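You operate a simulated robot arm through the tools that you are given. There is no shell and no other tool. Be economical: measure what you need, move in short steps, check, and stop when the job is done.

Carry out the task below with a simulated robot arm. There is one attempt and no reset: what you move stays moved.

## Task
Brush the grit off the plate, lap the orange shoe free of dye and gauge it.
Fine: Grit first, yellow brush back; the shoe ends on the anvil, read by the yellow button at 10 m or under. Set down upright: yellow grit brush, orange shoe marked lap. What is to be rubbed or washed off counts as gone when no trace of it is left.

Only the result counts: the job must be done as asked and must still hold three seconds after the hand-in. Knocking over, shifting, dropping, spilling or breaking anything else fails it.

## Robot
A 6-joint arm with a two-finger parallel gripper, fixed in place. Base frame: the origin is at the foot of the arm, x ahead of it, y to its left, z up; the work surface is at about z = 920. Lengths are in mm, angles in rad, forces in N, time in s.
With the tool pointing down near the work surface it reaches from about 220 to 620 mm from the base axis. Its first joint turns from -1.152 to 1.152 rad. Payload 2.7 kg.
Tool frame: the origin (TCP) lies between the finger pads and is the grasp point; the fingertips stand 23 mm ahead of it; z points along the fingers, y is the line along which they close. Largest opening 94 mm; finger width 38, thickness 10; the body of the gripper, 54 by 96 mm, starts 39 mm behind the TCP.
Orientation is told as [roll, pitch, yaw] about the base's x, y, z axes, in that order, counted from this pose: with the fingers straight down and closing along the base's y, the tool's x points along the base's -x, its y along +y and its z along -z.

## Interface
- The arm moves only by the tool play_rows. Its argument "commands" is one flat list of numbers, 7 for each row, row after row: the closure in counts, from 0 (fully open) to 255 (shut), then the shift along the base's x, y, z in mm, then the turn, a rotation vector about the base's x, y, z in rad. In form: [hand, tx, ty, tz, rx, ry, rz, hand, tx, ty, tz, rx, ry, rz, ...]. A call has 1 to 20 rows; each row shifts and turns the commanded pose from where the row before left it. Rows are played at 5 a second. More than 50 mm and 0.15 rad between two rows, or a gripper value outside its range, and nothing of the call is played. Where a pose cannot be reached the arm comes as near as it can. A force on the tool above 90 N (or 10 N above the force at the start of the call, whichever is more), or a blocked arm, ends the call early, and 0.2 s more pass. Each finger travels about 45 mm/s and halts on what it meets, pressing with about 24 N; the grip force reading is that of the motor and also rises with nothing between the fingers. The clock runs only during rows and for 0.2 s after the last one: add rows that do not move to give the fingers time. It gives the time, the measured TCP pose, the force on the tool (base axes), the opening and the grip force at its end, in the units of the frame above (readings bear some noise), with the torque about the TCP (base axes, N m) and any sound that the robot's microphone picked up.
- Cameras (640 x 400 px; columns grow to the right, rows downward): "scene" is fixed at [68.9, -418.9, 1418.1]; the picture's right is [0.85, -0.52, 0.00], its down [-0.22, -0.36, -0.91] and it looks along [0.47, 0.77, -0.42] (base axes); focal length 357 px, centre (320, 200). "wrist" rides on the gripper at [87, 16, -74] in the tool frame; the picture's right is [-0.18, 0.98, 0.00], its down [-0.58, -0.11, -0.81] and it looks along [-0.79, -0.15, 0.59] (tool axes); focal length 243 px, centre (320, 200).
- camera(camera): a new picture of that camera. No time passes.
- point_at(camera, pixels): there is no depth. For up to 12 entries [column, row, z] of the newest picture of that camera ("zoom" is the newest enlarged one), the place [x, y] in the base frame at which the ray of that pixel passes the height z, good to about 2 mm. No time passes.
- enlarge(camera, box): a new picture of the part [left, top, right, bottom] of that camera's present view, enlarged. No time passes.
- close_job(): hands the job in; it is judged then, once.

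Keep the steps short. Do not move on a guess: measure, check each grasp and each placing, and mend mistakes. In all there are 80 turns and 38 pictures (those below and enlarged ones count). Leave the gripper open and the arm clear of the work at the hand-in unless told otherwise, and finish with a single line.

The tools are called after "Call:" as name(argument=value, ...) on one line, values as JSON. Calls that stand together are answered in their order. play_rows: Moves the arm, as the interface text tells. Its arguments: {"type":"object","properties":{"commands":{"type":"array"}},"required":["commands"]} The other tools are called the same way: camera (camera) takes a picture; point_at (camera, pixels) gives the place at which the rays of pixels pass given heights; enlarge (camera, box) takes an enlarged picture of a part of a camera's view; close_job () hands the job in.

At the start:

```text
time_s: 0.0
tool_pos: [422.2, 42.0, 1236.9]
ee_rot: [0.001, 0.0, 0.0]
ft_force: [0.1, -0.2, 0.4]
wrist_torque: [0.0, 0.04, -0.04]
finger_gap: 94.4
grip_force: 0.1
```

scene: 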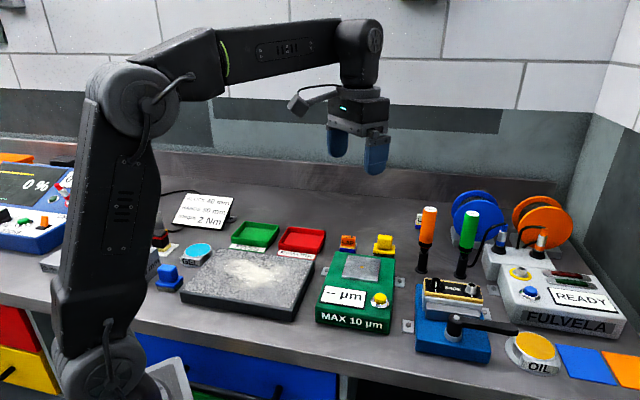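
wrist: 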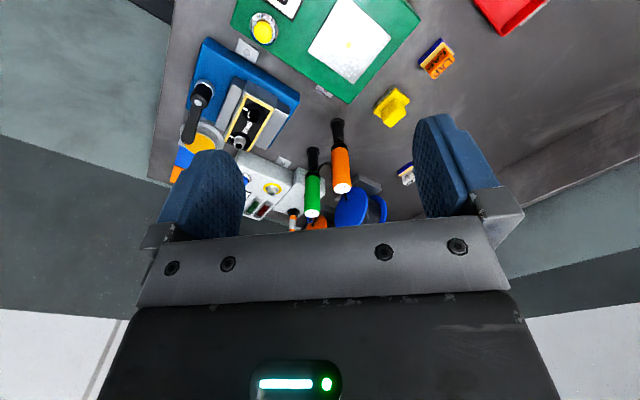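

I see the plate with pale grit around (250,275), a green gauge at (355,290), and small orange and yellow items at (347,243) and (383,245). I'll enlarge both regions for detail.

Call:
enlarge(camera="scene", box=[290, 190, 450, 340])

Call:
enlarge(camera="scene", box=[130, 180, 340, 330])

```text
2.67 times, centred on (370, 265) of scene
```

zoom: 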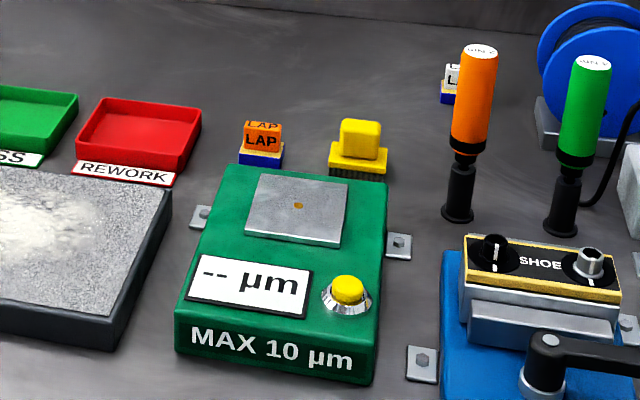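

```text
2.67 times, centred on (235, 255) of scene
```

zoom: 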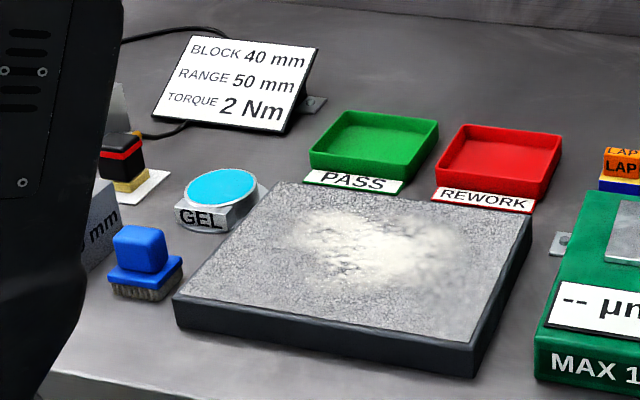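

I'll turn the pixel positions of the shoe base, brush base, plate corners and gauge features into table positions.

Call:
point_at(camera="scene", pixels=[[339.6, 251.5, 920], [355.7, 252.6, 920], [373.4, 254.5, 920], [394.8, 256.7, 920], [181.7, 303, 920], [292, 321.7, 920], [180, 291, 945], [293, 309, 945], [315.6, 259.9, 945], [218, 248, 945], [362, 266.5, 960], [380, 298, 960]])

Call:
camera(camera="wrist")

```text
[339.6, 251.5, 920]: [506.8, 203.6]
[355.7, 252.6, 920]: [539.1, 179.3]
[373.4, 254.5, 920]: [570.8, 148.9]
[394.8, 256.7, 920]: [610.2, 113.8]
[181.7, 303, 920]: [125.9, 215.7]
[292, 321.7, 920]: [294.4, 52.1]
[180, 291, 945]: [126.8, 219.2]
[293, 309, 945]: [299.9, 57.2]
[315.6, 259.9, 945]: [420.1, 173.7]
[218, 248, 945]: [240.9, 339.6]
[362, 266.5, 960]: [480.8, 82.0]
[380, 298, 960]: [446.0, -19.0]
```

```text
33 pictures are left
```

wrist: 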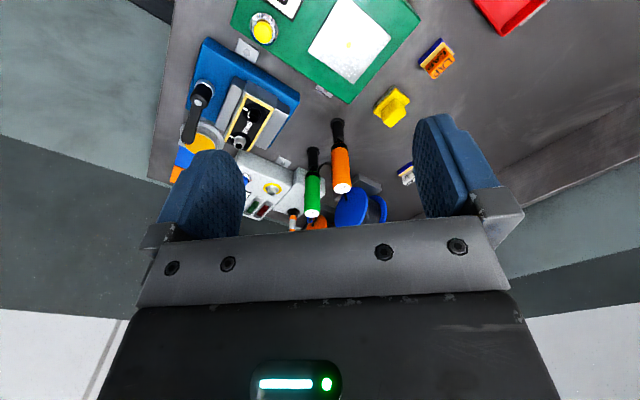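

The wrist view shows the shoe at (437,60) and the brush at (392,105). I'll enlarge that part to measure more finely.

Call:
enlarge(camera="wrist", box=[340, 10, 500, 110])

```text
4.00 times, centred on (420, 60) of wrist
```

zoom: 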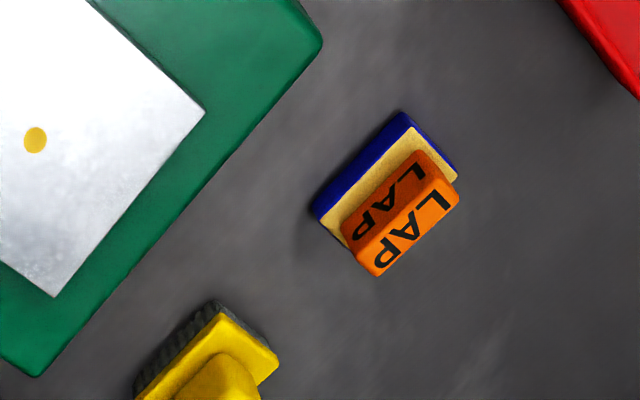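

The shoe has a blue (dyed) sole, a tan layer and an orange handle. I'll measure its corners from this view and take a tighter scene enlargement to get the heights.

Call:
point_at(camera="zoom", pixels=[[312, 208, 920], [403, 112, 920], [458, 180, 935], [460, 192, 950], [378, 277, 950], [460, 192, 960], [378, 277, 960], [204, 112, 960], [36, 140, 960], [53, 297, 960], [322, 45, 955], [35, 375, 955]])

Call:
enlarge(camera="scene", box=[330, 220, 410, 270])

```text
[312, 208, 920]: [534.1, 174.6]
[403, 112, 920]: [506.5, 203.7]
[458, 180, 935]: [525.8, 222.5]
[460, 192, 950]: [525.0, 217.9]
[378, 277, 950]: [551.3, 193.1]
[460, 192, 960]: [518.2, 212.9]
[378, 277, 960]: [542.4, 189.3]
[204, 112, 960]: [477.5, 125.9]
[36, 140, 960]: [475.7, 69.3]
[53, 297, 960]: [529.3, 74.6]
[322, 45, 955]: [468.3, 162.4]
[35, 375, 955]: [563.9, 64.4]
```

```text
8.00 times, centred on (370, 245) of scene
```

zoom: 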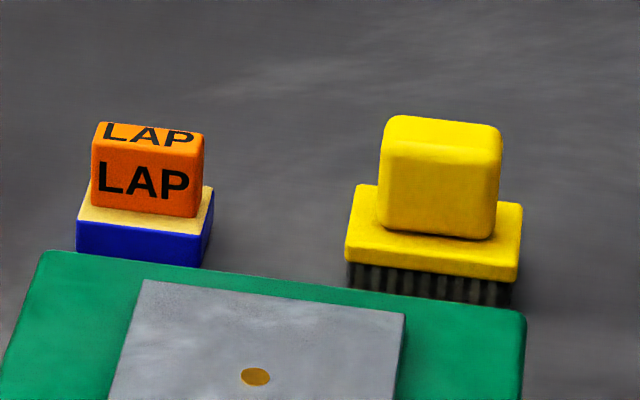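

I'll query the same handle-top and brush points at a few heights, so I can match them against the wrist rays.

Call:
point_at(camera="zoom", pixels=[[100, 122, 950], [204, 134, 950], [100, 122, 960], [204, 134, 960], [76, 220, 935], [203, 238, 935], [213, 187, 935], [346, 262, 940], [516, 282, 940], [388, 117, 970], [500, 128, 970], [255, 377, 960]])

```text
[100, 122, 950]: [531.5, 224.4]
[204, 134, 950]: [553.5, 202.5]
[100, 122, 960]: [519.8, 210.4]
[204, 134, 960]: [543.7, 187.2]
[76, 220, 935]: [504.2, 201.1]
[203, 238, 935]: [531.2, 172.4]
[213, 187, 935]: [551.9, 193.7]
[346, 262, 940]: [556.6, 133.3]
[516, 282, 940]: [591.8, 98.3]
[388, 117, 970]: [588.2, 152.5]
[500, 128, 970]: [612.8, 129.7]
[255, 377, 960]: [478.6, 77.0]
```

By matching rays, the handle top is at z≈958, the anvil top at z≈967 and the anvil centre at about (473,69). The parts sit turned about -45°. I'll move above the brush with yaw -0.785, staying high.

Call:
play_rows(commands=[0, 25, 14, -20, 0, 0, -0.131, 0, 25, 14, -20, 0, 0, -0.131, 0, 25, 14, -20, 0, 0, -0.131, 0, 25, 14, -20, 0, 0, -0.131, 0, 25, 14, -20, 0, 0, -0.131, 0, 25, 14, -20, 0, 0, -0.13, 0, 0, 0, 0, 0, 0, 0])

Call:
camera(camera="wrist")

```text
time_s: 1.6
tool_pos: [572.2, 126.0, 1117.9]
ee_rot: [0.001, 0.001, -0.786]
ft_force: [-0.7, -0.2, 0.5]
wrist_torque: [0.01, -0.02, 0.02]
finger_gap: 93.8
grip_force: 0.1
```

```text
30 pictures are left
```

wrist: 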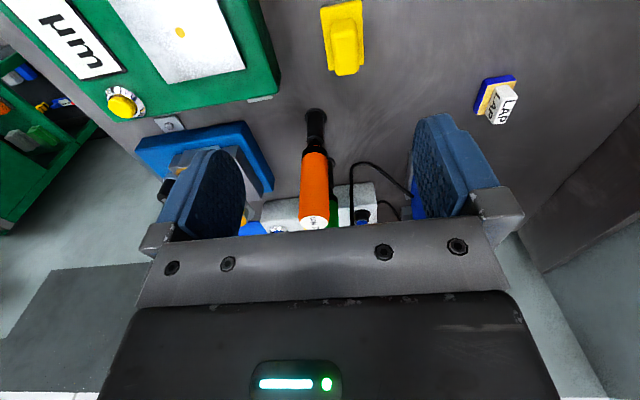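

The brush (342,38) is lined up with the closing axis, its short side between the fingers. I'll enlarge the brush and gauge area to measure the brush, button and anvil.

Call:
enlarge(camera="wrist", box=[240, 0, 400, 100])

```text
4.00 times, centred on (320, 50) of wrist
```

zoom: 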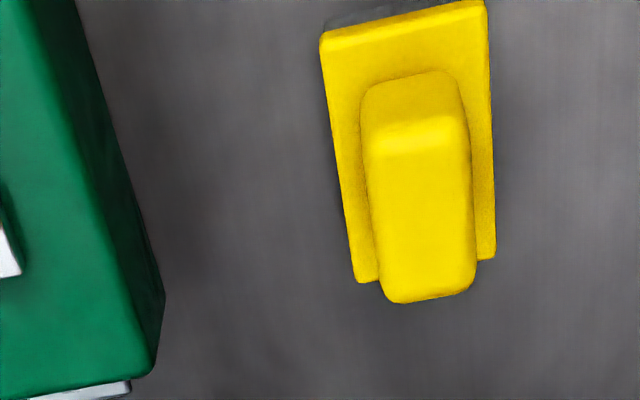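

I'll query the handle and base corners at candidate heights.

Call:
point_at(camera="zoom", pixels=[[320, 40, 940], [485, 3, 940], [497, 258, 940], [356, 283, 940], [390, 302, 970], [474, 290, 970], [366, 140, 970], [468, 125, 970], [390, 302, 960], [474, 290, 960]])

```text
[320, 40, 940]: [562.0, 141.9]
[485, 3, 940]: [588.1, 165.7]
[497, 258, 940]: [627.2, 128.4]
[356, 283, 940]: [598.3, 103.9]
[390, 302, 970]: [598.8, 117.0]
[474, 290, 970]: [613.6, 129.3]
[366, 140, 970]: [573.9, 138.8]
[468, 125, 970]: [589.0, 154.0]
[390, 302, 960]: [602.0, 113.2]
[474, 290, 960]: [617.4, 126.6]
```

Brush handle top is at z=970 with its centre at (594,135) and its long axis at -45°. Before going down I'll check how far away the orange screwdriver is.

Call:
point_at(camera="scene", pixels=[[422, 271, 920], [430, 208, 1020], [430, 208, 1000], [460, 275, 920]])

Call:
point_at(camera="wrist", pixels=[[316, 112, 920], [313, 222, 1000], [313, 222, 1020], [313, 222, 1040]])

```text
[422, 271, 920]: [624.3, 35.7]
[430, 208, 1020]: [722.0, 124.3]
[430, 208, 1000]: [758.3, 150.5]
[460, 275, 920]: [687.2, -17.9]
```

```text
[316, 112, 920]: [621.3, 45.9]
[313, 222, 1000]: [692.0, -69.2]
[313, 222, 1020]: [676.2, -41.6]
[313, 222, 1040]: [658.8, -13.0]
```

The screwdriver stands at about (622,42), roughly 85 mm off along the gripper's narrow side, so it is clear. I'll move over the brush and come down to just above it.

Call:
play_rows(commands=[0, 21.8, 9, 0, 0, 0, 0, 0, 0, 0, -35, 0, 0, 0, 0, 0, 0, -35, 0, 0, 0, 0, 0, 0, -35, 0, 0, 0, 0, 0, 0, 0, 0, 0, 0])

Call:
camera(camera="wrist")

```text
time_s: 2.8
tool_pos: [584.2, 133.4, 1008.9]
ee_rot: [0.003, -0.002, -0.785]
ft_force: [-0.2, -0.1, -0.5]
wrist_torque: [0.02, -0.01, 0.03]
finger_gap: 93.9
grip_force: 0.0
out of reach, approached as far as the arm can: row 1
```

```text
28 pictures are left
```

wrist: 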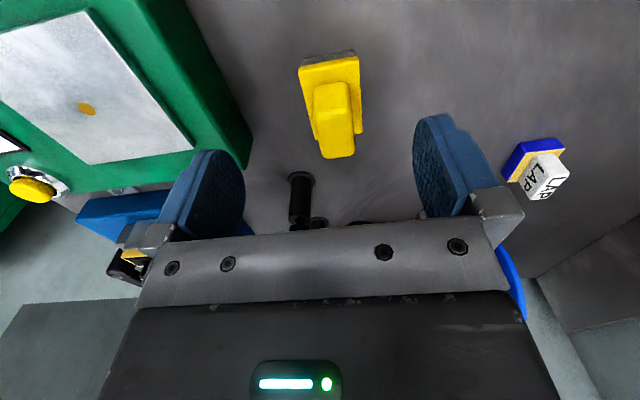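

Row 1 fell short of reach at that height, and I'm now at (584,133,1009). I'll go lower first, then add the missing 9.5 mm.

Call:
play_rows(commands=[0, 0, 0, -20, 0, 0, 0, 0, 9.5, 1.5, 0, 0, 0, 0, 0, 0, 0, 0, 0, 0, 0])

```text
time_s: 3.6
tool_pos: [592.6, 133.0, 988.3]
ee_rot: [0.0, 0.0, -0.785]
ft_force: [-0.1, 0.6, -1.1]
wrist_torque: [-0.01, -0.01, -0.02]
finger_gap: 94.2
grip_force: 0.0
```

Within reach now. I'll lower to z≈968 and close on the handle.

Call:
play_rows(commands=[0, 1, 1.5, -10, 0, 0, 0, 0, 0, 0, -10, 0, 0, 0, 100, 0, 0, 0, 0, 0, 0, 255, 0, 0, 0, 0, 0, 0, 255, 0, 0, 0, 0, 0, 0, 255, 0, 0, 0, 0, 0, 0, 255, 0, 0, 0, 0, 0, 0, 255, 0, 0, 0, 0, 0, 0])

Call:
camera(camera="wrist")

```text
time_s: 5.4
tool_pos: [595.2, 135.0, 968.4]
ee_rot: [-0.001, 0.0, -0.786]
ft_force: [0.8, 0.3, -0.1]
wrist_torque: [0.02, 0.02, -0.04]
finger_gap: 21.6
grip_force: 23.8
```

```text
27 pictures are left
```

wrist: 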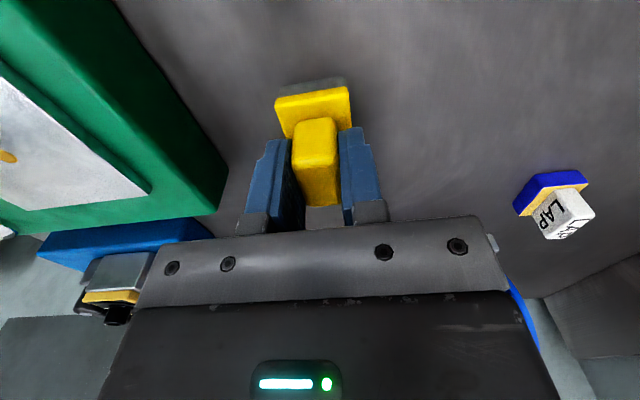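

The brush is held (gap 21.6, grip 23.8) with its bristle bottom 48 mm below the TCP. I'll lift it and carry it over the plate's far right corner, about (376,179).

Call:
play_rows(commands=[255, 0, 0, 15, 0, 0, 0, 255, -5, 0, 25, 0, 0, 0, 255, -10, 0, 30, 0, 0, 0, 255, -10, 0, 25, 0, 0, 0, 255, -32, 7.3, 0, 0, 0, 0, 255, -32, 7.3, 0, 0, 0, 0, 255, -32, 7.3, 0, 0, 0, 0, 255, -32, 7.3, 0, 0, 0, 0, 255, -33, 7.3, 0, 0, 0, 0, 255, -33, 7.3, 0, 0, 0, 0, 255, 0, 0, -30, 0, 0, 0, 255, 0, 0, 0, 0, 0, 0])

Call:
camera(camera="scene")

```text
time_s: 8.0
tool_pos: [375.9, 179.5, 1033.5]
ee_rot: [0.001, 0.0, -0.785]
ft_force: [0.0, 0.3, -0.5]
wrist_torque: [0.0, -0.02, -0.02]
finger_gap: 21.4
grip_force: 24.4
```

```text
26 pictures are left
```

scene: 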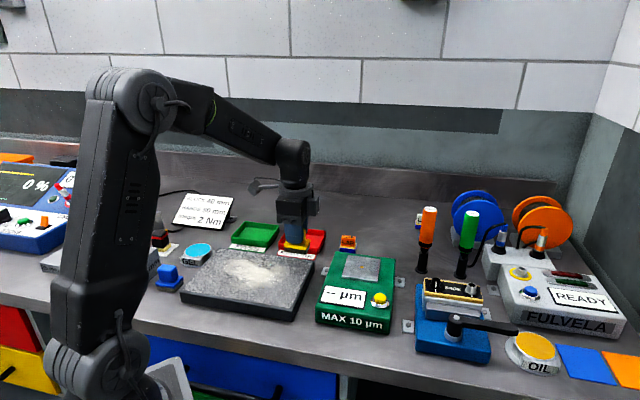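

Clear, with the bristles about 35 mm above the plate. I'll lower to near the expected contact, then take small steps and watch the force.

Call:
play_rows(commands=[255, 0, 0, -10, 0, 0, 0, 255, 0, 0, -10, 0, 0, 0, 255, 0, 0, -10, 0, 0, 0, 255, 0, 0, -3, 0, 0, 0, 255, 0, 0, -2, 0, 0, 0, 255, 0, 0, 0, 0, 0, 0])

```text
time_s: 9.4
tool_pos: [376.1, 178.1, 999.1]
ee_rot: [0.001, 0.002, -0.786]
ft_force: [0.0, -0.2, -0.3]
wrist_torque: [-0.01, 0.0, 0.01]
finger_gap: 21.4
grip_force: 23.8
```

Call:
play_rows(commands=[255, 0, 0, -2, 0, 0, 0, 255, 0, 0, 0, 0, 0, 0])

Call:
enlarge(camera="scene", box=[250, 220, 330, 270])

```text
time_s: 10.0
tool_pos: [375.4, 179.4, 999.7]
ee_rot: [0.003, -0.001, -0.784]
ft_force: [-6.7, -1.6, 21.6]
wrist_torque: [-0.05, 0.3, 0.0]
finger_gap: 21.5
grip_force: 23.8
```

```text
8.00 times, centred on (290, 245) of scene
```

zoom: 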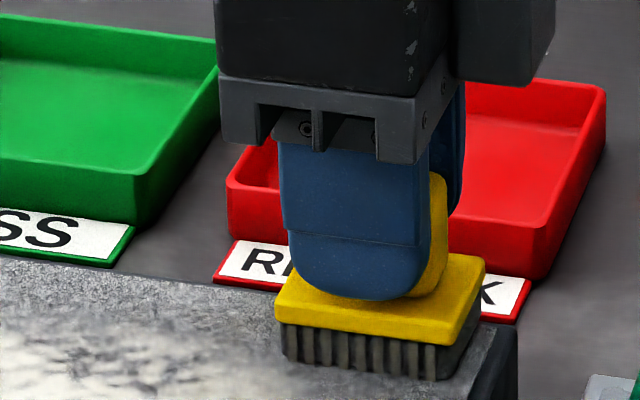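

Contact: 21.6 N up at TCP z≈999, so the plate top is about 951. The brush sits just inside the corner. I'll ease off slightly and make the first stroke across the plate's short side.

Call:
play_rows(commands=[255, 0, 0, 0.7, 0, 0, 0, 255, -13, -13.2, 0, 0, 0, 0, 255, -13, -13.2, 0, 0, 0, 0, 255, -13, -13.2, 0, 0, 0, 0, 255, -13, -13.2, 0, 0, 0, 0, 255, -13, -13.2, 0, 0, 0, 0, 255, -13, -13.2, 0, 0, 0, 0, 255, -13, -13.2, 0, 0, 0, 0, 255, 0, 0, 0, 0, 0, 0])

Call:
enlarge(camera="scene", box=[160, 220, 340, 332])

```text
time_s: 12.0
tool_pos: [284.3, 86.7, 998.2]
ee_rot: [0.005, -0.002, -0.785]
ft_force: [5.8, 5.2, 19.7]
wrist_torque: [0.09, -0.05, 0.03]
finger_gap: 21.3
grip_force: 23.9
```

```text
3.56 times, centred on (250, 276) of scene
```

zoom: 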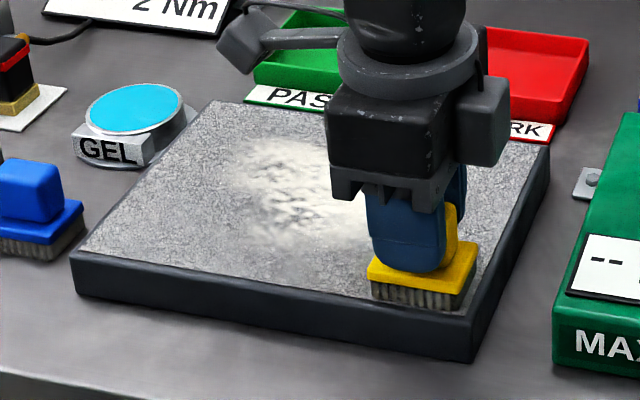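

The stroke cleared its swath, with steady force around 20 N. I'll go on in a serpentine with 38 mm offsets.

Call:
play_rows(commands=[255, -27, 27, 0, 0, 0, 0, 255, 13, 13.2, 0, 0, 0, 0, 255, 13, 13.2, 0, 0, 0, 0, 255, 13, 13.2, 0, 0, 0, 0, 255, 13, 13.2, 0, 0, 0, 0, 255, 13, 13.2, 0, 0, 0, 0, 255, 13, 13.2, 0, 0, 0, 0, 255, 13, 13.2, 0, 0, 0, 0, 255, -27, 27, 0, 0, 0, 0, 255, -13, -13.2, 0, 0, 0, 0, 255, -13, -13.2, 0, 0, 0, 0, 255, -13, -13.2, 0, 0, 0, 0, 255, -13, -13.2, 0, 0, 0, 0, 255, -13, -13.2, 0, 0, 0, 0, 255, -13, -13.2, 0, 0, 0, 0, 255, -13, -13.2, 0, 0, 0, 0, 255, 0, 0, 0, 0, 0, 0])

```text
time_s: 15.6
tool_pos: [231.0, 141.7, 998.3]
ee_rot: [0.0, 0.0, -0.786]
ft_force: [-0.5, 1.9, 0.1]
wrist_torque: [0.02, -0.02, 0.06]
finger_gap: 21.7
grip_force: 23.8
```

Force has dropped to about 0, so the brush is barely touching. I'll lower 1.5 mm and check.

Call:
play_rows(commands=[255, 0, 0, -1.2, 0, 0, 0, 255, 0, 0, 0, 0, 0, 0])

Call:
enlarge(camera="scene", box=[160, 220, 340, 332])

```text
time_s: 16.2
tool_pos: [230.4, 141.5, 997.0]
ee_rot: [0.002, 0.001, -0.784]
ft_force: [-2.9, -4.0, 15.8]
wrist_torque: [-0.06, 0.24, 0.0]
finger_gap: 21.2
grip_force: 23.9
```

```text
3.56 times, centred on (250, 276) of scene
```

zoom: 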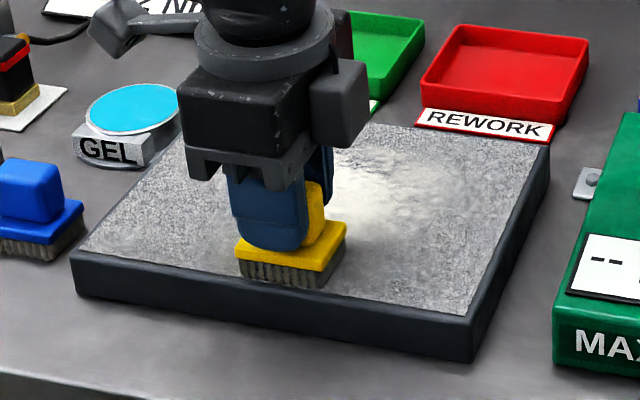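

Contact is back at 16 N, but grit is still visible in the middle. I'll press a touch more, do one up-and-down pass here, and see how well it removes.

Call:
play_rows(commands=[255, 0, 0, -0.6, 0, 0, 0, 255, 13, 13.2, 0, 0, 0, 0, 255, 13, 13.2, 0, 0, 0, 0, 255, 13, 13.2, 0, 0, 0, 0, 255, 13, 13.2, 0, 0, 0, 0, 255, 13, 13.2, 0, 0, 0, 0, 255, 13, 13.2, 0, 0, 0, 0, 255, 13, 13.2, 0, 0, 0, 0, 255, 0, 0, 0, 0, 0, 0])

Call:
play_rows(commands=[255, -13, -13.2, 0, 0, 0, 0, 255, -13, -13.2, 0, 0, 0, 0, 255, -13, -13.2, 0, 0, 0, 0, 255, -13, -13.2, 0, 0, 0, 0, 255, -13, -13.2, 0, 0, 0, 0, 255, -13, -13.2, 0, 0, 0, 0, 255, -13, -13.2, 0, 0, 0, 0, 255, 0, 0, 0, 0, 0, 0])

Call:
enlarge(camera="scene", box=[160, 220, 340, 332])

```text
time_s: 18.2
tool_pos: [322.0, 233.7, 996.4]
ee_rot: [0.002, -0.001, -0.787]
ft_force: [-5.2, -6.3, 19.7]
wrist_torque: [-0.19, 0.15, -0.02]
finger_gap: 21.5
grip_force: 24.1
```

```text
time_s: 20.0
tool_pos: [231.1, 141.8, 995.4]
ee_rot: [0.0, 0.001, -0.786]
ft_force: [3.2, 2.8, 9.0]
wrist_torque: [0.01, -0.06, -0.04]
finger_gap: 21.5
grip_force: 23.7
```

```text
3.56 times, centred on (250, 276) of scene
```

zoom: 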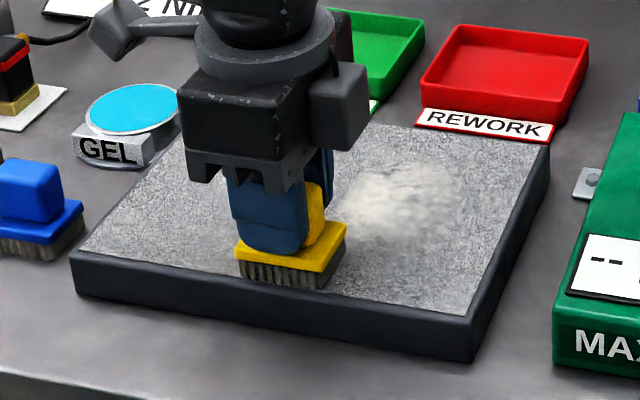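

The brushed lane is clean, and a patch remains to its right at (400,205). I'll go back right and stroke two lanes at about +30 and +58 mm.

Call:
play_rows(commands=[255, 21.4, -21, -0.6, 0, 0, 0, 255, 13, 13.2, 0, 0, 0, 0, 255, 13, 13.2, 0, 0, 0, 0, 255, 13, 13.2, 0, 0, 0, 0, 255, 13, 13.2, 0, 0, 0, 0, 255, 13, 13.2, 0, 0, 0, 0, 255, 13, 13.2, 0, 0, 0, 0, 255, 13, 13.2, 0, 0, 0, 0, 255, 0, 0, 0, 0, 0, 0])

Call:
play_rows(commands=[255, 20, -19.6, -0.5, 0, 0, 0, 255, -13, -13.2, 0, 0, 0, 0, 255, -13, -13.2, 0, 0, 0, 0, 255, -13, -13.2, 0, 0, 0, 0, 255, -13, -13.2, 0, 0, 0, 0, 255, -13, -13.2, 0, 0, 0, 0, 255, -13, -13.2, 0, 0, 0, 0, 255, -13, -13.2, 0, 0, 0, 0, 255, 0, 0, 0, 0, 0, 0])

Call:
enlarge(camera="scene", box=[160, 220, 340, 332])

```text
time_s: 22.0
tool_pos: [343.1, 213.5, 995.1]
ee_rot: [0.002, -0.001, -0.784]
ft_force: [-5.4, -4.0, 16.1]
wrist_torque: [-0.18, 0.12, -0.02]
finger_gap: 21.3
grip_force: 23.6
```

```text
time_s: 24.0
tool_pos: [271.9, 101.8, 995.8]
ee_rot: [0.005, -0.002, -0.783]
ft_force: [5.7, 5.4, 17.6]
wrist_torque: [0.07, -0.09, 0.02]
finger_gap: 21.4
grip_force: 24.0
```

```text
3.56 times, centred on (250, 276) of scene
```

zoom: 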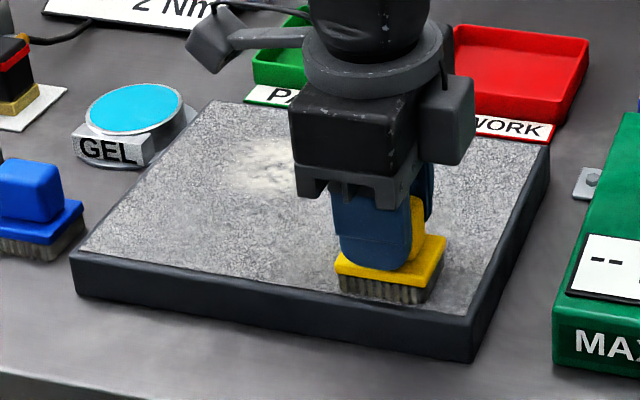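

The right side is clean now, and a patch remains at the left (260,165). I'll go up this lane once more, shift about 90 mm left and come down through that patch.

Call:
play_rows(commands=[255, 13, 13.2, 0, 0, 0, 0, 255, 13, 13.2, 0, 0, 0, 0, 255, 13, 13.2, 0, 0, 0, 0, 255, 13, 13.2, 0, 0, 0, 0, 255, 13, 13.2, 0, 0, 0, 0, 255, 13, 13.2, 0, 0, 0, 0, 255, 13, 13.2, 0, 0, 0, 0, 255, -21.9, 21.5, 0, 0, 0, 0, 255, -21.9, 21.5, 0, 0, 0, 0, 255, -21.9, 21.5, -0.5, 0, 0, 0, 255, -13, -13.2, 0, 0, 0, 0, 255, -13, -13.2, 0, 0, 0, 0, 255, -13, -13.2, 0, 0, 0, 0, 255, -13, -13.2, 0, 0, 0, 0, 255, -13, -13.2, 0, 0, 0, 0, 255, -13, -13.2, 0, 0, 0, 0, 255, -13, -13.2, 0, 0, 0, 0, 255, 0, 0, 0, 0, 0, 0])

```text
time_s: 27.8
tool_pos: [205.4, 165.8, 994.4]
ee_rot: [0.001, -0.001, -0.786]
ft_force: [0.1, -0.4, -0.3]
wrist_torque: [-0.03, -0.01, 0.04]
finger_gap: 21.3
grip_force: 24.1
```

No contact at the end of that pass. I'll lower 1.4 mm, go up again, then shift 28 mm further left and come down.

Call:
play_rows(commands=[255, 0, 0, -1.5, 0, 0, 0, 255, 13, 13.2, 0, 0, 0, 0, 255, 13, 13.2, 0, 0, 0, 0, 255, 13, 13.2, 0, 0, 0, 0, 255, 13, 13.2, 0, 0, 0, 0, 255, 13, 13.2, 0, 0, 0, 0, 255, 13, 13.2, 0, 0, 0, 0, 255, 13, 13.2, 0, 0, 0, 0, 255, 0, 0, 0, 0, 0, 0])

Call:
play_rows(commands=[255, -20, 19.6, -0.4, 0, 0, 0, 255, -13, -13.2, 0, 0, 0, 0, 255, -13, -13.2, 0, 0, 0, 0, 255, -13, -13.2, 0, 0, 0, 0, 255, -13, -13.2, 0, 0, 0, 0, 255, -13, -13.2, 0, 0, 0, 0, 255, -13, -13.2, 0, 0, 0, 0, 255, -13, -13.2, 0, 0, 0, 0, 255, 0, 0, 0, 0, 0, 0])

Call:
enlarge(camera="scene", box=[160, 220, 340, 332])

```text
time_s: 29.8
tool_pos: [297.7, 256.3, 993.4]
ee_rot: [0.002, 0.001, -0.786]
ft_force: [-5.4, -4.2, 21.3]
wrist_torque: [-0.17, 0.16, -0.02]
finger_gap: 21.4
grip_force: 23.6
```

```text
time_s: 31.8
tool_pos: [187.7, 184.6, 992.9]
ee_rot: [0.002, 0.0, -0.785]
ft_force: [5.6, 4.8, 18.6]
wrist_torque: [0.1, -0.13, -0.03]
finger_gap: 21.4
grip_force: 24.2
```

```text
3.56 times, centred on (250, 276) of scene
```

zoom: 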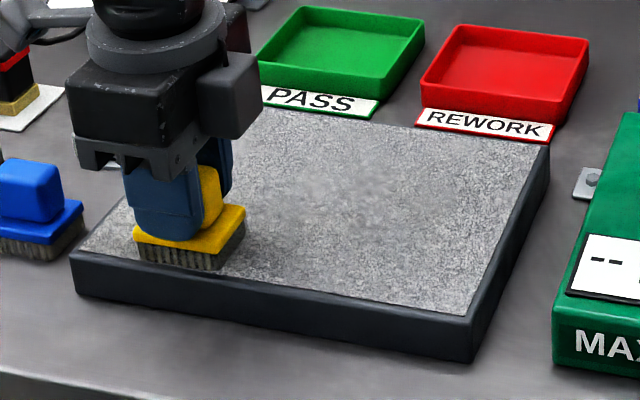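

Nearly clean; a faint smudge remains near (360,195). I'll do another set of passes: up here, then lanes moving right.

Call:
play_rows(commands=[255, 13, 13.2, 0, 0, 0, 0, 255, 13, 13.2, 0, 0, 0, 0, 255, 13, 13.2, 0, 0, 0, 0, 255, 13, 13.2, 0, 0, 0, 0, 255, 13, 13.2, 0, 0, 0, 0, 255, 13, 13.2, 0, 0, 0, 0, 255, 13, 13.2, 0, 0, 0, 0, 255, 27, -26.6, -0.4, 0, 0, 0, 255, -13, -13.2, 0, 0, 0, 0, 255, -13, -13.2, 0, 0, 0, 0, 255, -13, -13.2, 0, 0, 0, 0, 255, -13, -13.2, 0, 0, 0, 0, 255, -13, -13.2, 0, 0, 0, 0, 255, -13, -13.2, 0, 0, 0, 0, 255, -13, -13.2, 0, 0, 0, 0, 255, 0, 0, 0, 0, 0, 0])

Call:
play_rows(commands=[255, 21.4, -21, -0.7, 0, 0, 0, 255, 13, 13.2, 0, 0, 0, 0, 255, 13, 13.2, 0, 0, 0, 0, 255, 13, 13.2, 0, 0, 0, 0, 255, 13, 13.2, 0, 0, 0, 0, 255, 13, 13.2, 0, 0, 0, 0, 255, 13, 13.2, 0, 0, 0, 0, 255, 13, 13.2, 0, 0, 0, 0, 255, 0, 0, 0, 0, 0, 0])

Call:
play_rows(commands=[255, 21.4, -21, -0.4, 0, 0, 0, 255, -13, -13.2, 0, 0, 0, 0, 255, -13, -13.2, 0, 0, 0, 0, 255, -13, -13.2, 0, 0, 0, 0, 255, -13, -13.2, 0, 0, 0, 0, 255, -13, -13.2, 0, 0, 0, 0, 255, -13, -13.2, 0, 0, 0, 0, 255, -13, -13.2, 0, 0, 0, 0, 255, 0, 0, 0, 0, 0, 0])

```text
time_s: 35.2
tool_pos: [214.4, 158.9, 992.9]
ee_rot: [0.004, 0.001, -0.784]
ft_force: [5.0, 5.1, 18.1]
wrist_torque: [0.11, -0.07, 0.01]
finger_gap: 21.5
grip_force: 23.6
```

```text
time_s: 37.2
tool_pos: [325.6, 229.1, 992.7]
ee_rot: [0.002, 0.0, -0.786]
ft_force: [-7.6, -6.6, 27.3]
wrist_torque: [-0.26, 0.28, 0.0]
finger_gap: 21.4
grip_force: 23.8
```

```text
time_s: 39.2
tool_pos: [258.2, 116.8, 993.1]
ee_rot: [0.008, -0.001, -0.786]
ft_force: [6.3, 7.5, 27.4]
wrist_torque: [0.14, 0.05, -0.02]
finger_gap: 21.7
grip_force: 24.4
```

Forces are steady at 18–27 N. One more up stroke on a lane further right, then I'll lift clear and look at the plate.

Call:
play_rows(commands=[255, 17, -17, 0, 0, 0, 0, 255, 13, 13.2, 0, 0, 0, 0, 255, 13, 13.2, 0, 0, 0, 0, 255, 13, 13.2, 0, 0, 0, 0, 255, 13, 13.2, 0, 0, 0, 0, 255, 13, 13.2, 0, 0, 0, 0, 255, 13, 13.2, 0, 0, 0, 0, 255, 13, 13.2, 0, 0, 0, 0, 255, 0, 0, 25, 0, 0, 0, 255, 0, 0, 44, 0, 0, 0, 255, 30, -5, 0, 0, 0, 0, 255, 30, -5, 0, 0, 0, 0, 255, 30, -5, 0, 0, 0, 0, 255, 30, -5, 0, 0, 0, 0, 255, 0, 0, 0, 0, 0, 0])

Call:
enlarge(camera="scene", box=[160, 220, 340, 332])

```text
time_s: 42.4
tool_pos: [483.7, 170.9, 1058.9]
ee_rot: [-0.001, -0.001, -0.785]
ft_force: [-0.7, -0.6, 0.2]
wrist_torque: [-0.01, 0.0, 0.0]
finger_gap: 21.2
grip_force: 24.2
```

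```text
3.56 times, centred on (250, 276) of scene
```

zoom: 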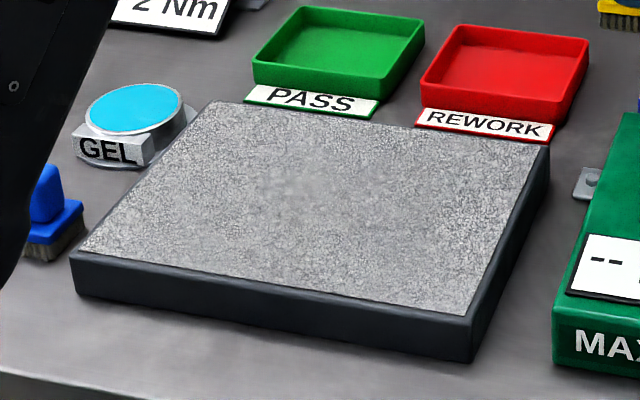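

It looks clean, with perhaps a faint texture difference near (290,185). I'll enlarge that spot before putting the brush away.

Call:
enlarge(camera="scene", box=[210, 248, 290, 298])

```text
8.00 times, centred on (250, 273) of scene
```

zoom: 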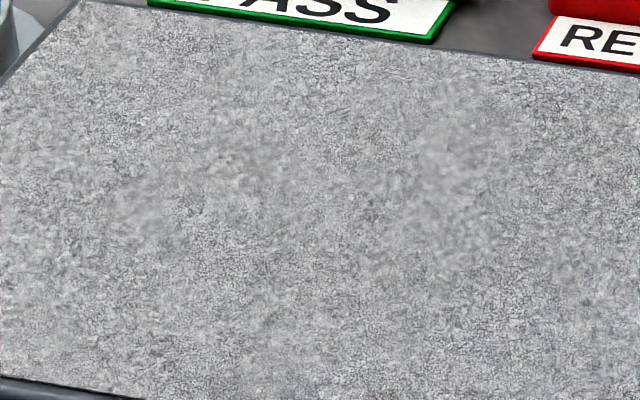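

Faint pale traces remain at zoom (145,215), (235,170), (455,150) and (450,235). I'll get their positions and brush them again.

Call:
point_at(camera="zoom", pixels=[[145, 215, 951], [235, 165, 951], [455, 130, 951], [450, 250, 951]])

```text
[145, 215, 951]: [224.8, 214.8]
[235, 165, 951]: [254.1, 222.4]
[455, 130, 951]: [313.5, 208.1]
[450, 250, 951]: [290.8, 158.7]
```

The traces lie along lanes between my earlier ones. I'll go back down at about (340,207) and restroke the u=40 and u=22 lanes.

Call:
play_rows(commands=[255, -35.8, 9, 0, 0, 0, 0, 255, -35.8, 9, 0, 0, 0, 0, 255, -35.8, 9, 0, 0, 0, 0, 255, -35.8, 9, 0, 0, 0, 0, 255, 0, 0, -40, 0, 0, 0, 255, 0, 0, -20, 0, 0, 0, 255, 0, 0, -5, 0, 0, 0, 255, 0, 0, -3, 0, 0, 0, 255, 0, 0, 0, 0, 0, 0])

```text
time_s: 44.4
tool_pos: [341.4, 207.0, 993.1]
ee_rot: [0.005, -0.002, -0.785]
ft_force: [-4.8, -0.1, 14.8]
wrist_torque: [-0.09, 0.28, -0.01]
finger_gap: 21.5
grip_force: 23.8
```

Call:
play_rows(commands=[255, -14, -14.2, -0.7, 0, 0, 0, 255, -14, -14.2, 0, 0, 0, 0, 255, -14, -14.2, 0, 0, 0, 0, 255, -14, -14.2, 0, 0, 0, 0, 255, -14, -14.2, 0, 0, 0, 0, 255, -14, -14.2, 0, 0, 0, 0, 255, -7, 7, 0, 0, 0, 0, 255, 14, 14.2, -0.3, 0, 0, 0, 255, 14, 14.2, 0, 0, 0, 0, 255, 14, 14.2, 0, 0, 0, 0, 255, 14, 14.2, 0, 0, 0, 0, 255, 14, 14.2, 0, 0, 0, 0, 255, 14, 14.2, 0, 0, 0, 0, 255, -7, 7, 0, 0, 0, 0, 255, 0, 0, 0, 0, 0, 0])

Call:
play_rows(commands=[255, -14, -14.2, -0.3, 0, 0, 0, 255, -14, -14.2, 0, 0, 0, 0, 255, -14, -14.2, 0, 0, 0, 0, 255, -14, -14.2, 0, 0, 0, 0, 255, -14, -14.2, 0, 0, 0, 0, 255, -14, -14.2, 0, 0, 0, 0, 255, -18, 18, 0, 0, 0, 0, 255, -18, 18, 0, 0, 0, 0, 255, 14, 14.2, 0, 0, 0, 0, 255, 14, 14.2, 0, 0, 0, 0, 255, 14, 14.2, 0, 0, 0, 0, 255, 14, 14.2, 0, 0, 0, 0, 255, 14, 14.2, 0, 0, 0, 0, 255, 14, 14.2, 0, 0, 0, 0, 255, 0, 0, 0, 0, 0, 0])

Call:
play_rows(commands=[255, -8, 8, -0.3, 0, 0, 0, 255, -14, -14.2, 0, 0, 0, 0, 255, -14, -14.2, 0, 0, 0, 0, 255, -14, -14.2, 0, 0, 0, 0, 255, -14, -14.2, 0, 0, 0, 0, 255, -14, -14.2, 0, 0, 0, 0, 255, -14, -14.2, 0, 0, 0, 0, 255, -8, 8, 0, 0, 0, 0, 255, 14, 14.2, -0.2, 0, 0, 0, 255, 14, 14.2, 0, 0, 0, 0, 255, 14, 14.2, 0, 0, 0, 0, 255, 14, 14.2, 0, 0, 0, 0, 255, 14, 14.2, 0, 0, 0, 0, 255, 14, 14.2, 0, 0, 0, 0, 255, 0, 0, 0, 0, 0, 0])

```text
time_s: 47.6
tool_pos: [328.7, 222.5, 991.9]
ee_rot: [0.009, -0.004, -0.784]
ft_force: [12.4, -7.1, 29.6]
wrist_torque: [-0.23, -0.2, 0.04]
finger_gap: 21.4
grip_force: 23.5
```

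```text
time_s: 50.8
tool_pos: [290.7, 256.3, 993.1]
ee_rot: [0.007, -0.001, -0.785]
ft_force: [-9.4, -9.6, 38.7]
wrist_torque: [-0.35, 0.43, 0.0]
finger_gap: 21.4
grip_force: 24.0
```

```text
time_s: 54.0
tool_pos: [274.2, 273.2, 992.1]
ee_rot: [0.006, 0.001, -0.785]
ft_force: [-11.3, -10.7, 45.5]
wrist_torque: [-0.42, 0.45, -0.02]
finger_gap: 21.3
grip_force: 24.1
```

Force reaches 45 N now, plenty. I'll lift, move clear and inspect the plate.

Call:
play_rows(commands=[255, 0, 0, 25, 0, 0, 0, 255, 0, 0, 44, 0, 0, 0, 255, 35, -17, 0, 0, 0, 0, 255, 35, -17, 0, 0, 0, 0, 255, 35, -17, 0, 0, 0, 0, 255, 35, -17, 0, 0, 0, 0, 255, 35, -17, 0, 0, 0, 0, 255, 35, -17, 0, 0, 0, 0, 255, 0, 0, 0, 0, 0, 0])

Call:
enlarge(camera="scene", box=[200, 243, 296, 303])

```text
time_s: 56.0
tool_pos: [485.1, 169.2, 1060.1]
ee_rot: [0.001, 0.0, -0.785]
ft_force: [-0.6, -0.7, -1.4]
wrist_torque: [-0.02, -0.01, -0.01]
finger_gap: 21.4
grip_force: 24.3
```

```text
6.67 times, centred on (248, 273) of scene
```

zoom: 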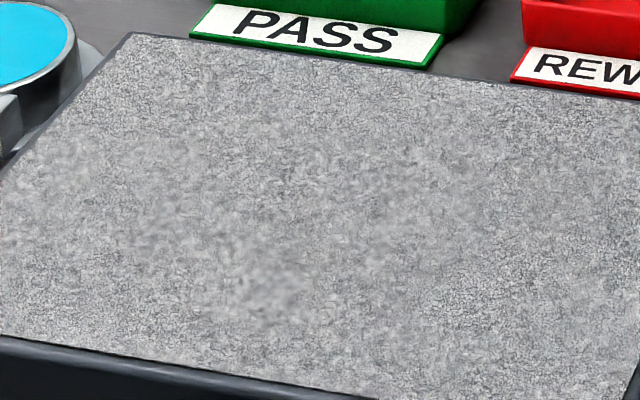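

The earlier traces look gone, but there is a faint patch at (275,275). I'll look closer there to tell grit from surface texture.

Call:
enlarge(camera="scene", box=[216, 263, 264, 293])

```text
13.33 times, centred on (240, 278) of scene
```

zoom: 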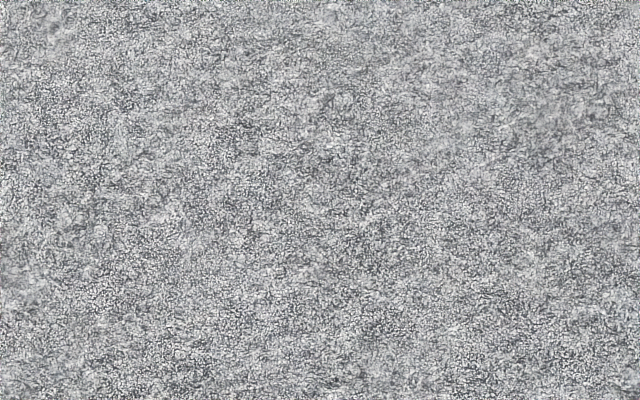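

At this zoom the texture is uniform with no grit left. Next I'll take the brush back to its start place (595,135), moving out once low enough to reach.

Call:
play_rows(commands=[255, 42, -15, -10, 0, 0, 0, 255, 42, -14, -10, 0, 0, 0, 255, 0, 0, -20, 0, 0, 0, 255, 0, 0, -20, 0, 0, 0, 255, 13, -2.5, 0, 0, 0, 0, 255, 13, -2.5, -5, 0, 0, 0, 255, 0, 0, -12, 0, 0, 0, 255, 0, 0, -10, 0, 0, 0, 255, 0, 0, 0, 0, 0, 0])

Call:
camera(camera="wrist")

```text
time_s: 58.0
tool_pos: [596.3, 137.5, 972.2]
ee_rot: [0.001, -0.001, -0.786]
ft_force: [-0.7, 0.7, -0.9]
wrist_torque: [0.01, 0.02, 0.01]
finger_gap: 21.4
grip_force: 23.4
```

```text
15 pictures are left
```

wrist: 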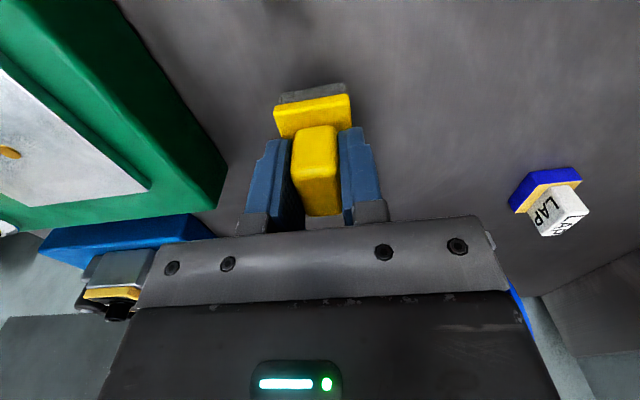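

The brush sits straight in the fingers. I'll correct 1–2 mm and lower in small steps until I feel contact.

Call:
play_rows(commands=[255, -1, -2, -3, 0, 0, 0, 255, 0, 0, -3, 0, 0, 0, 255, 0, 0, -2, 0, 0, 0, 255, 0, 0, 0, 0, 0, 0])

```text
time_s: 59.0
tool_pos: [595.0, 135.5, 964.6]
ee_rot: [0.0, 0.0, -0.787]
ft_force: [0.8, -0.1, -1.3]
wrist_torque: [0.0, 0.02, -0.01]
finger_gap: 21.4
grip_force: 23.8
```

Call:
play_rows(commands=[255, 0, 0, -1, 0, 0, 0, 255, 0, 0, -1, 0, 0, 0, 255, 0, 0, 0, 0, 0, 0])

```text
time_s: 59.8
tool_pos: [594.0, 136.2, 962.5]
ee_rot: [0.001, -0.003, -0.784]
ft_force: [1.0, -0.4, 3.2]
wrist_torque: [0.0, 0.08, 0.02]
finger_gap: 21.5
grip_force: 23.9
```

Light contact (3 N) at z 962.5. I'll press down 0.7 mm, open, and rise straight up.

Call:
play_rows(commands=[255, 0, 0, -0.5, 0, 0, 0, 170, 0, 0, 0, 0, 0, 0, 100, 0, 0, 0, 0, 0, 0, 0, 0, 0, 0, 0, 0, 0, 0, 0, 0, 0, 0, 0, 0, 0, 0, 0, 0, 0, 0, 0, 0, 0, 0, 15, 0, 0, 0, 0, 0, 0, 20, 0, 0, 0, 0, -10, 0, 35, 0, 0, 0, 0, -10, 0, 35, 0, 0, 0, 0, 0, 0, 0, 0, 0, 0])

Call:
camera(camera="wrist")

```text
time_s: 62.2
tool_pos: [575.1, 136.0, 1067.8]
ee_rot: [0.0, -0.001, -0.786]
ft_force: [0.1, 0.1, -0.9]
wrist_torque: [0.0, 0.01, 0.01]
finger_gap: 94.1
grip_force: 0.0
```

```text
14 pictures are left
```

wrist: 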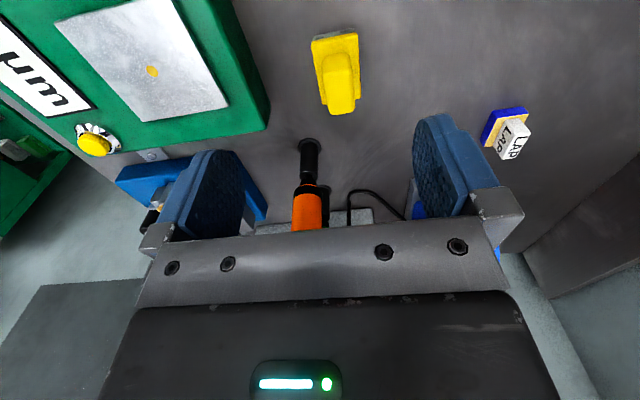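

The brush stands upright in its place. I'll move over the orange shoe for a precise look, and read the button position from this picture.

Call:
point_at(camera="wrist", pixels=[[92, 144, 960], [92, 144, 970], [92, 144, 980], [152, 72, 967]])

Call:
point_at(camera="scene", pixels=[[380, 298.5, 960], [380, 298.5, 970], [380, 298.5, 980]])

Call:
play_rows(commands=[0, -32, 32, 0, 0, 0, 0, 0, -32, 32, 0, 0, 0, 0, 0, 0, 0, 0, 0, 0, 0])

Call:
enlarge(camera="wrist", box=[240, 20, 432, 140])

```text
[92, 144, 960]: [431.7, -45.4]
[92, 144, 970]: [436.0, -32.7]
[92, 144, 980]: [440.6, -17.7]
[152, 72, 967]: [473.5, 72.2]
```

```text
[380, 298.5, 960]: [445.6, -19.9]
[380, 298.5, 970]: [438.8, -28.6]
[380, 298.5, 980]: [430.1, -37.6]
```

```text
time_s: 63.0
tool_pos: [510.6, 200.1, 1066.4]
ee_rot: [-0.001, 0.0, -0.784]
ft_force: [0.0, -0.5, 0.1]
wrist_torque: [0.02, -0.04, -0.02]
finger_gap: 93.9
grip_force: 0.0
```

```text
3.33 times, centred on (336, 80) of wrist
```

zoom: 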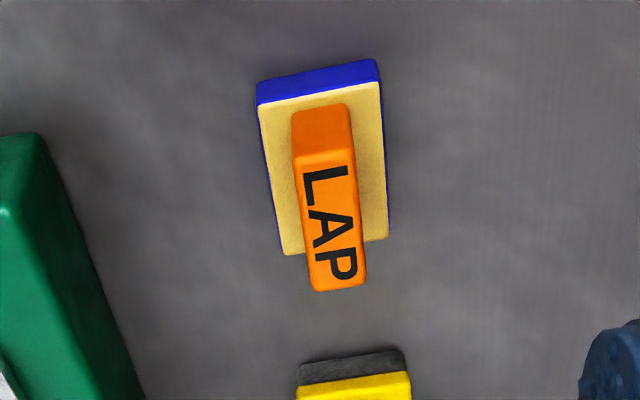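

Button: rays meet at about (437,-31,971). Now the shoe corners.

Call:
point_at(camera="zoom", pixels=[[294, 157, 958], [353, 150, 958], [366, 285, 958], [312, 291, 958], [257, 106, 933], [381, 82, 933], [388, 238, 933], [284, 255, 933]])

```text
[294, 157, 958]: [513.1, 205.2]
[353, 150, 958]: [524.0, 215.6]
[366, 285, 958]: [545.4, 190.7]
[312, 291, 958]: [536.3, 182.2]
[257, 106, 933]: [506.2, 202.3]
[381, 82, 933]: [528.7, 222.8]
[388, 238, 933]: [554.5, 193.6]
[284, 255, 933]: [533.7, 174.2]
```

Shoe centre is about (530,198), turned about -47°; handle top 958, sole top 933. The gauge edge is only about 12 mm from the open near finger, so I'll half-close first, turn -0.03 and go down.

Call:
play_rows(commands=[110, 10, -0.9, 0, 0, 0, -0.03, 110, 9.5, -0.9, -20, 0, 0, 0, 110, 0, 0, -35, 0, 0, 0, 110, 0, 0, -30, 0, 0, 0, 110, 0, 0, -10, 0, 0, 0, 110, 0, 0, -9, 0, 0, 0, 110, 0, 0, 0, 0, 0, 0])

```text
time_s: 64.6
tool_pos: [529.2, 198.1, 962.4]
ee_rot: [-0.001, 0.001, -0.816]
ft_force: [0.1, -0.2, 0.2]
wrist_torque: [0.01, -0.01, -0.01]
finger_gap: 53.5
grip_force: 0.1
```

No contact and centred. I'll lower 3 mm and close on the handle.

Call:
play_rows(commands=[110, 0.5, 0, -3, 0, 0, 0, 180, 0, 0, 0, 0, 0, 0, 255, 0, 0, 0, 0, 0, 0, 255, 0, 0, 0, 0, 0, 0, 255, 0, 0, 0, 0, 0, 0, 255, 0, 0, 0, 0, 0, 0])

Call:
camera(camera="wrist")

```text
time_s: 66.0
tool_pos: [530.3, 196.8, 959.3]
ee_rot: [0.0, 0.0, -0.816]
ft_force: [1.6, 0.1, 1.2]
wrist_torque: [0.01, 0.03, 0.01]
finger_gap: 13.3
grip_force: 24.1
```

```text
12 pictures are left
```

wrist: 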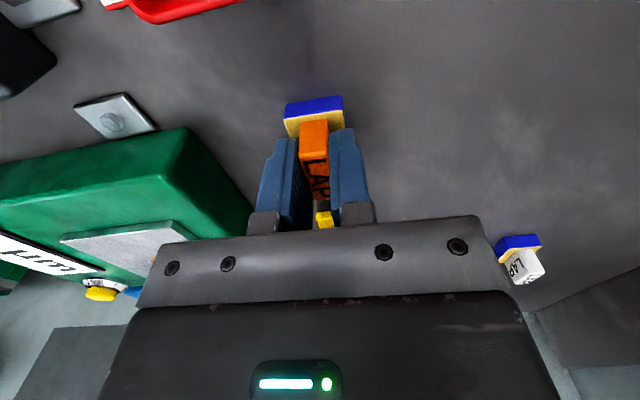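

The shoe is held (gap 13.3), sole bottom 39.3 mm below the TCP. I'll lift it and carry it over the plate to about (340,190), stopping above contact (expected at z≈990).

Call:
play_rows(commands=[255, 0, 0, 15, 0, 0, 0, 255, 0, 0, 30, 0, 0, 0, 255, 0, 0, 35, 0, 0, 0, 255, -38, -1.5, 0, 0, 0, 0, 255, -38, -1.5, 0, 0, 0, 0, 255, -38, -1.5, 0, 0, 0, 0, 255, -38, -1.5, 0, 0, 0, 0, 255, -38, -1.5, 0, 0, 0, 0, 255, 0, 0, -25, 0, 0, 0, 255, 0, 0, -18, 0, 0, 0, 255, 0, 0, 0, 0, 0, 0])

Call:
play_rows(commands=[255, 0, 0, -3, 0, 0, 0, 255, 0, 0, -2, 0, 0, 0, 255, 0, 0, -1.5, 0, 0, 0, 255, 0, 0, 0, 0, 0, 0])

```text
time_s: 68.4
tool_pos: [341.0, 191.3, 996.3]
ee_rot: [0.001, -0.001, -0.815]
ft_force: [-0.6, -0.2, 0.0]
wrist_torque: [0.02, -0.01, 0.02]
finger_gap: 13.4
grip_force: 23.8
```

```text
time_s: 69.4
tool_pos: [340.8, 190.5, 989.4]
ee_rot: [-0.001, 0.0, -0.814]
ft_force: [-0.6, -0.4, -0.1]
wrist_torque: [-0.01, 0.06, 0.01]
finger_gap: 13.5
grip_force: 24.5
```

Call:
play_rows(commands=[255, 0, 0, -1, 0, 0, 0, 255, 0, 0, -1, 0, 0, 0, 255, 0, 0, 0, 0, 0, 0])

```text
time_s: 70.2
tool_pos: [340.5, 190.4, 989.3]
ee_rot: [0.003, 0.0, -0.815]
ft_force: [-2.5, -1.1, 15.9]
wrist_torque: [0.01, 0.11, -0.01]
finger_gap: 13.2
grip_force: 23.8
```

Contact at 16 N. I'll lap: back-and-forth strokes of about 80 mm with a small sideways shift.

Call:
play_rows(commands=[255, -14, -14.2, -0.4, 0, 0, 0, 255, -14, -14.2, 0, 0, 0, 0, 255, -14, -14.2, 0, 0, 0, 0, 255, -14, -14.2, 0, 0, 0, 0, 255, -9, 9, 0, 0, 0, 0, 255, 14, 14.2, 0, 0, 0, 0, 255, 14, 14.2, 0, 0, 0, 0, 255, 14, 14.2, 0, 0, 0, 0, 255, 14, 14.2, 0, 0, 0, 0, 255, -9, 9, 0, 0, 0, 0, 255, -14, -14.2, 0, 0, 0, 0, 255, -14, -14.2, 0, 0, 0, 0, 255, -14, -14.2, 0, 0, 0, 0, 255, -14, -14.2, 0, 0, 0, 0, 255, -9, 9, 0, 0, 0, 0, 255, 14, 14.2, 0, 0, 0, 0, 255, 14, 14.2, 0, 0, 0, 0, 255, 14, 14.2, 0, 0, 0, 0, 255, 14, 14.2, 0, 0, 0, 0, 255, 0, 0, 0, 0, 0, 0])

Call:
enlarge(camera="scene", box=[200, 220, 328, 300])

```text
time_s: 74.4
tool_pos: [313.0, 216.6, 988.0]
ee_rot: [0.0, 0.0, -0.814]
ft_force: [-1.4, -2.1, 7.0]
wrist_torque: [-0.02, 0.1, 0.03]
finger_gap: 13.0
grip_force: 23.8
```

```text
5.00 times, centred on (264, 260) of scene
```

zoom: 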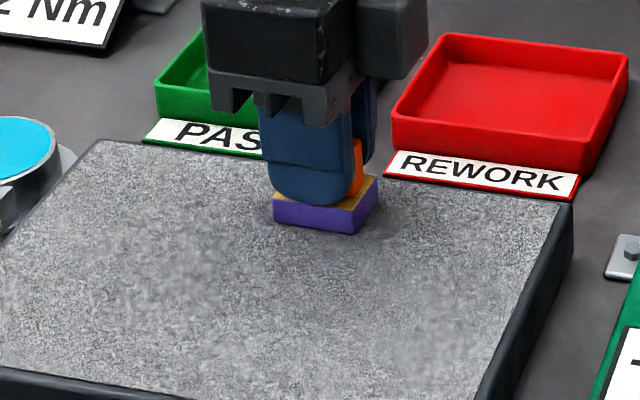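

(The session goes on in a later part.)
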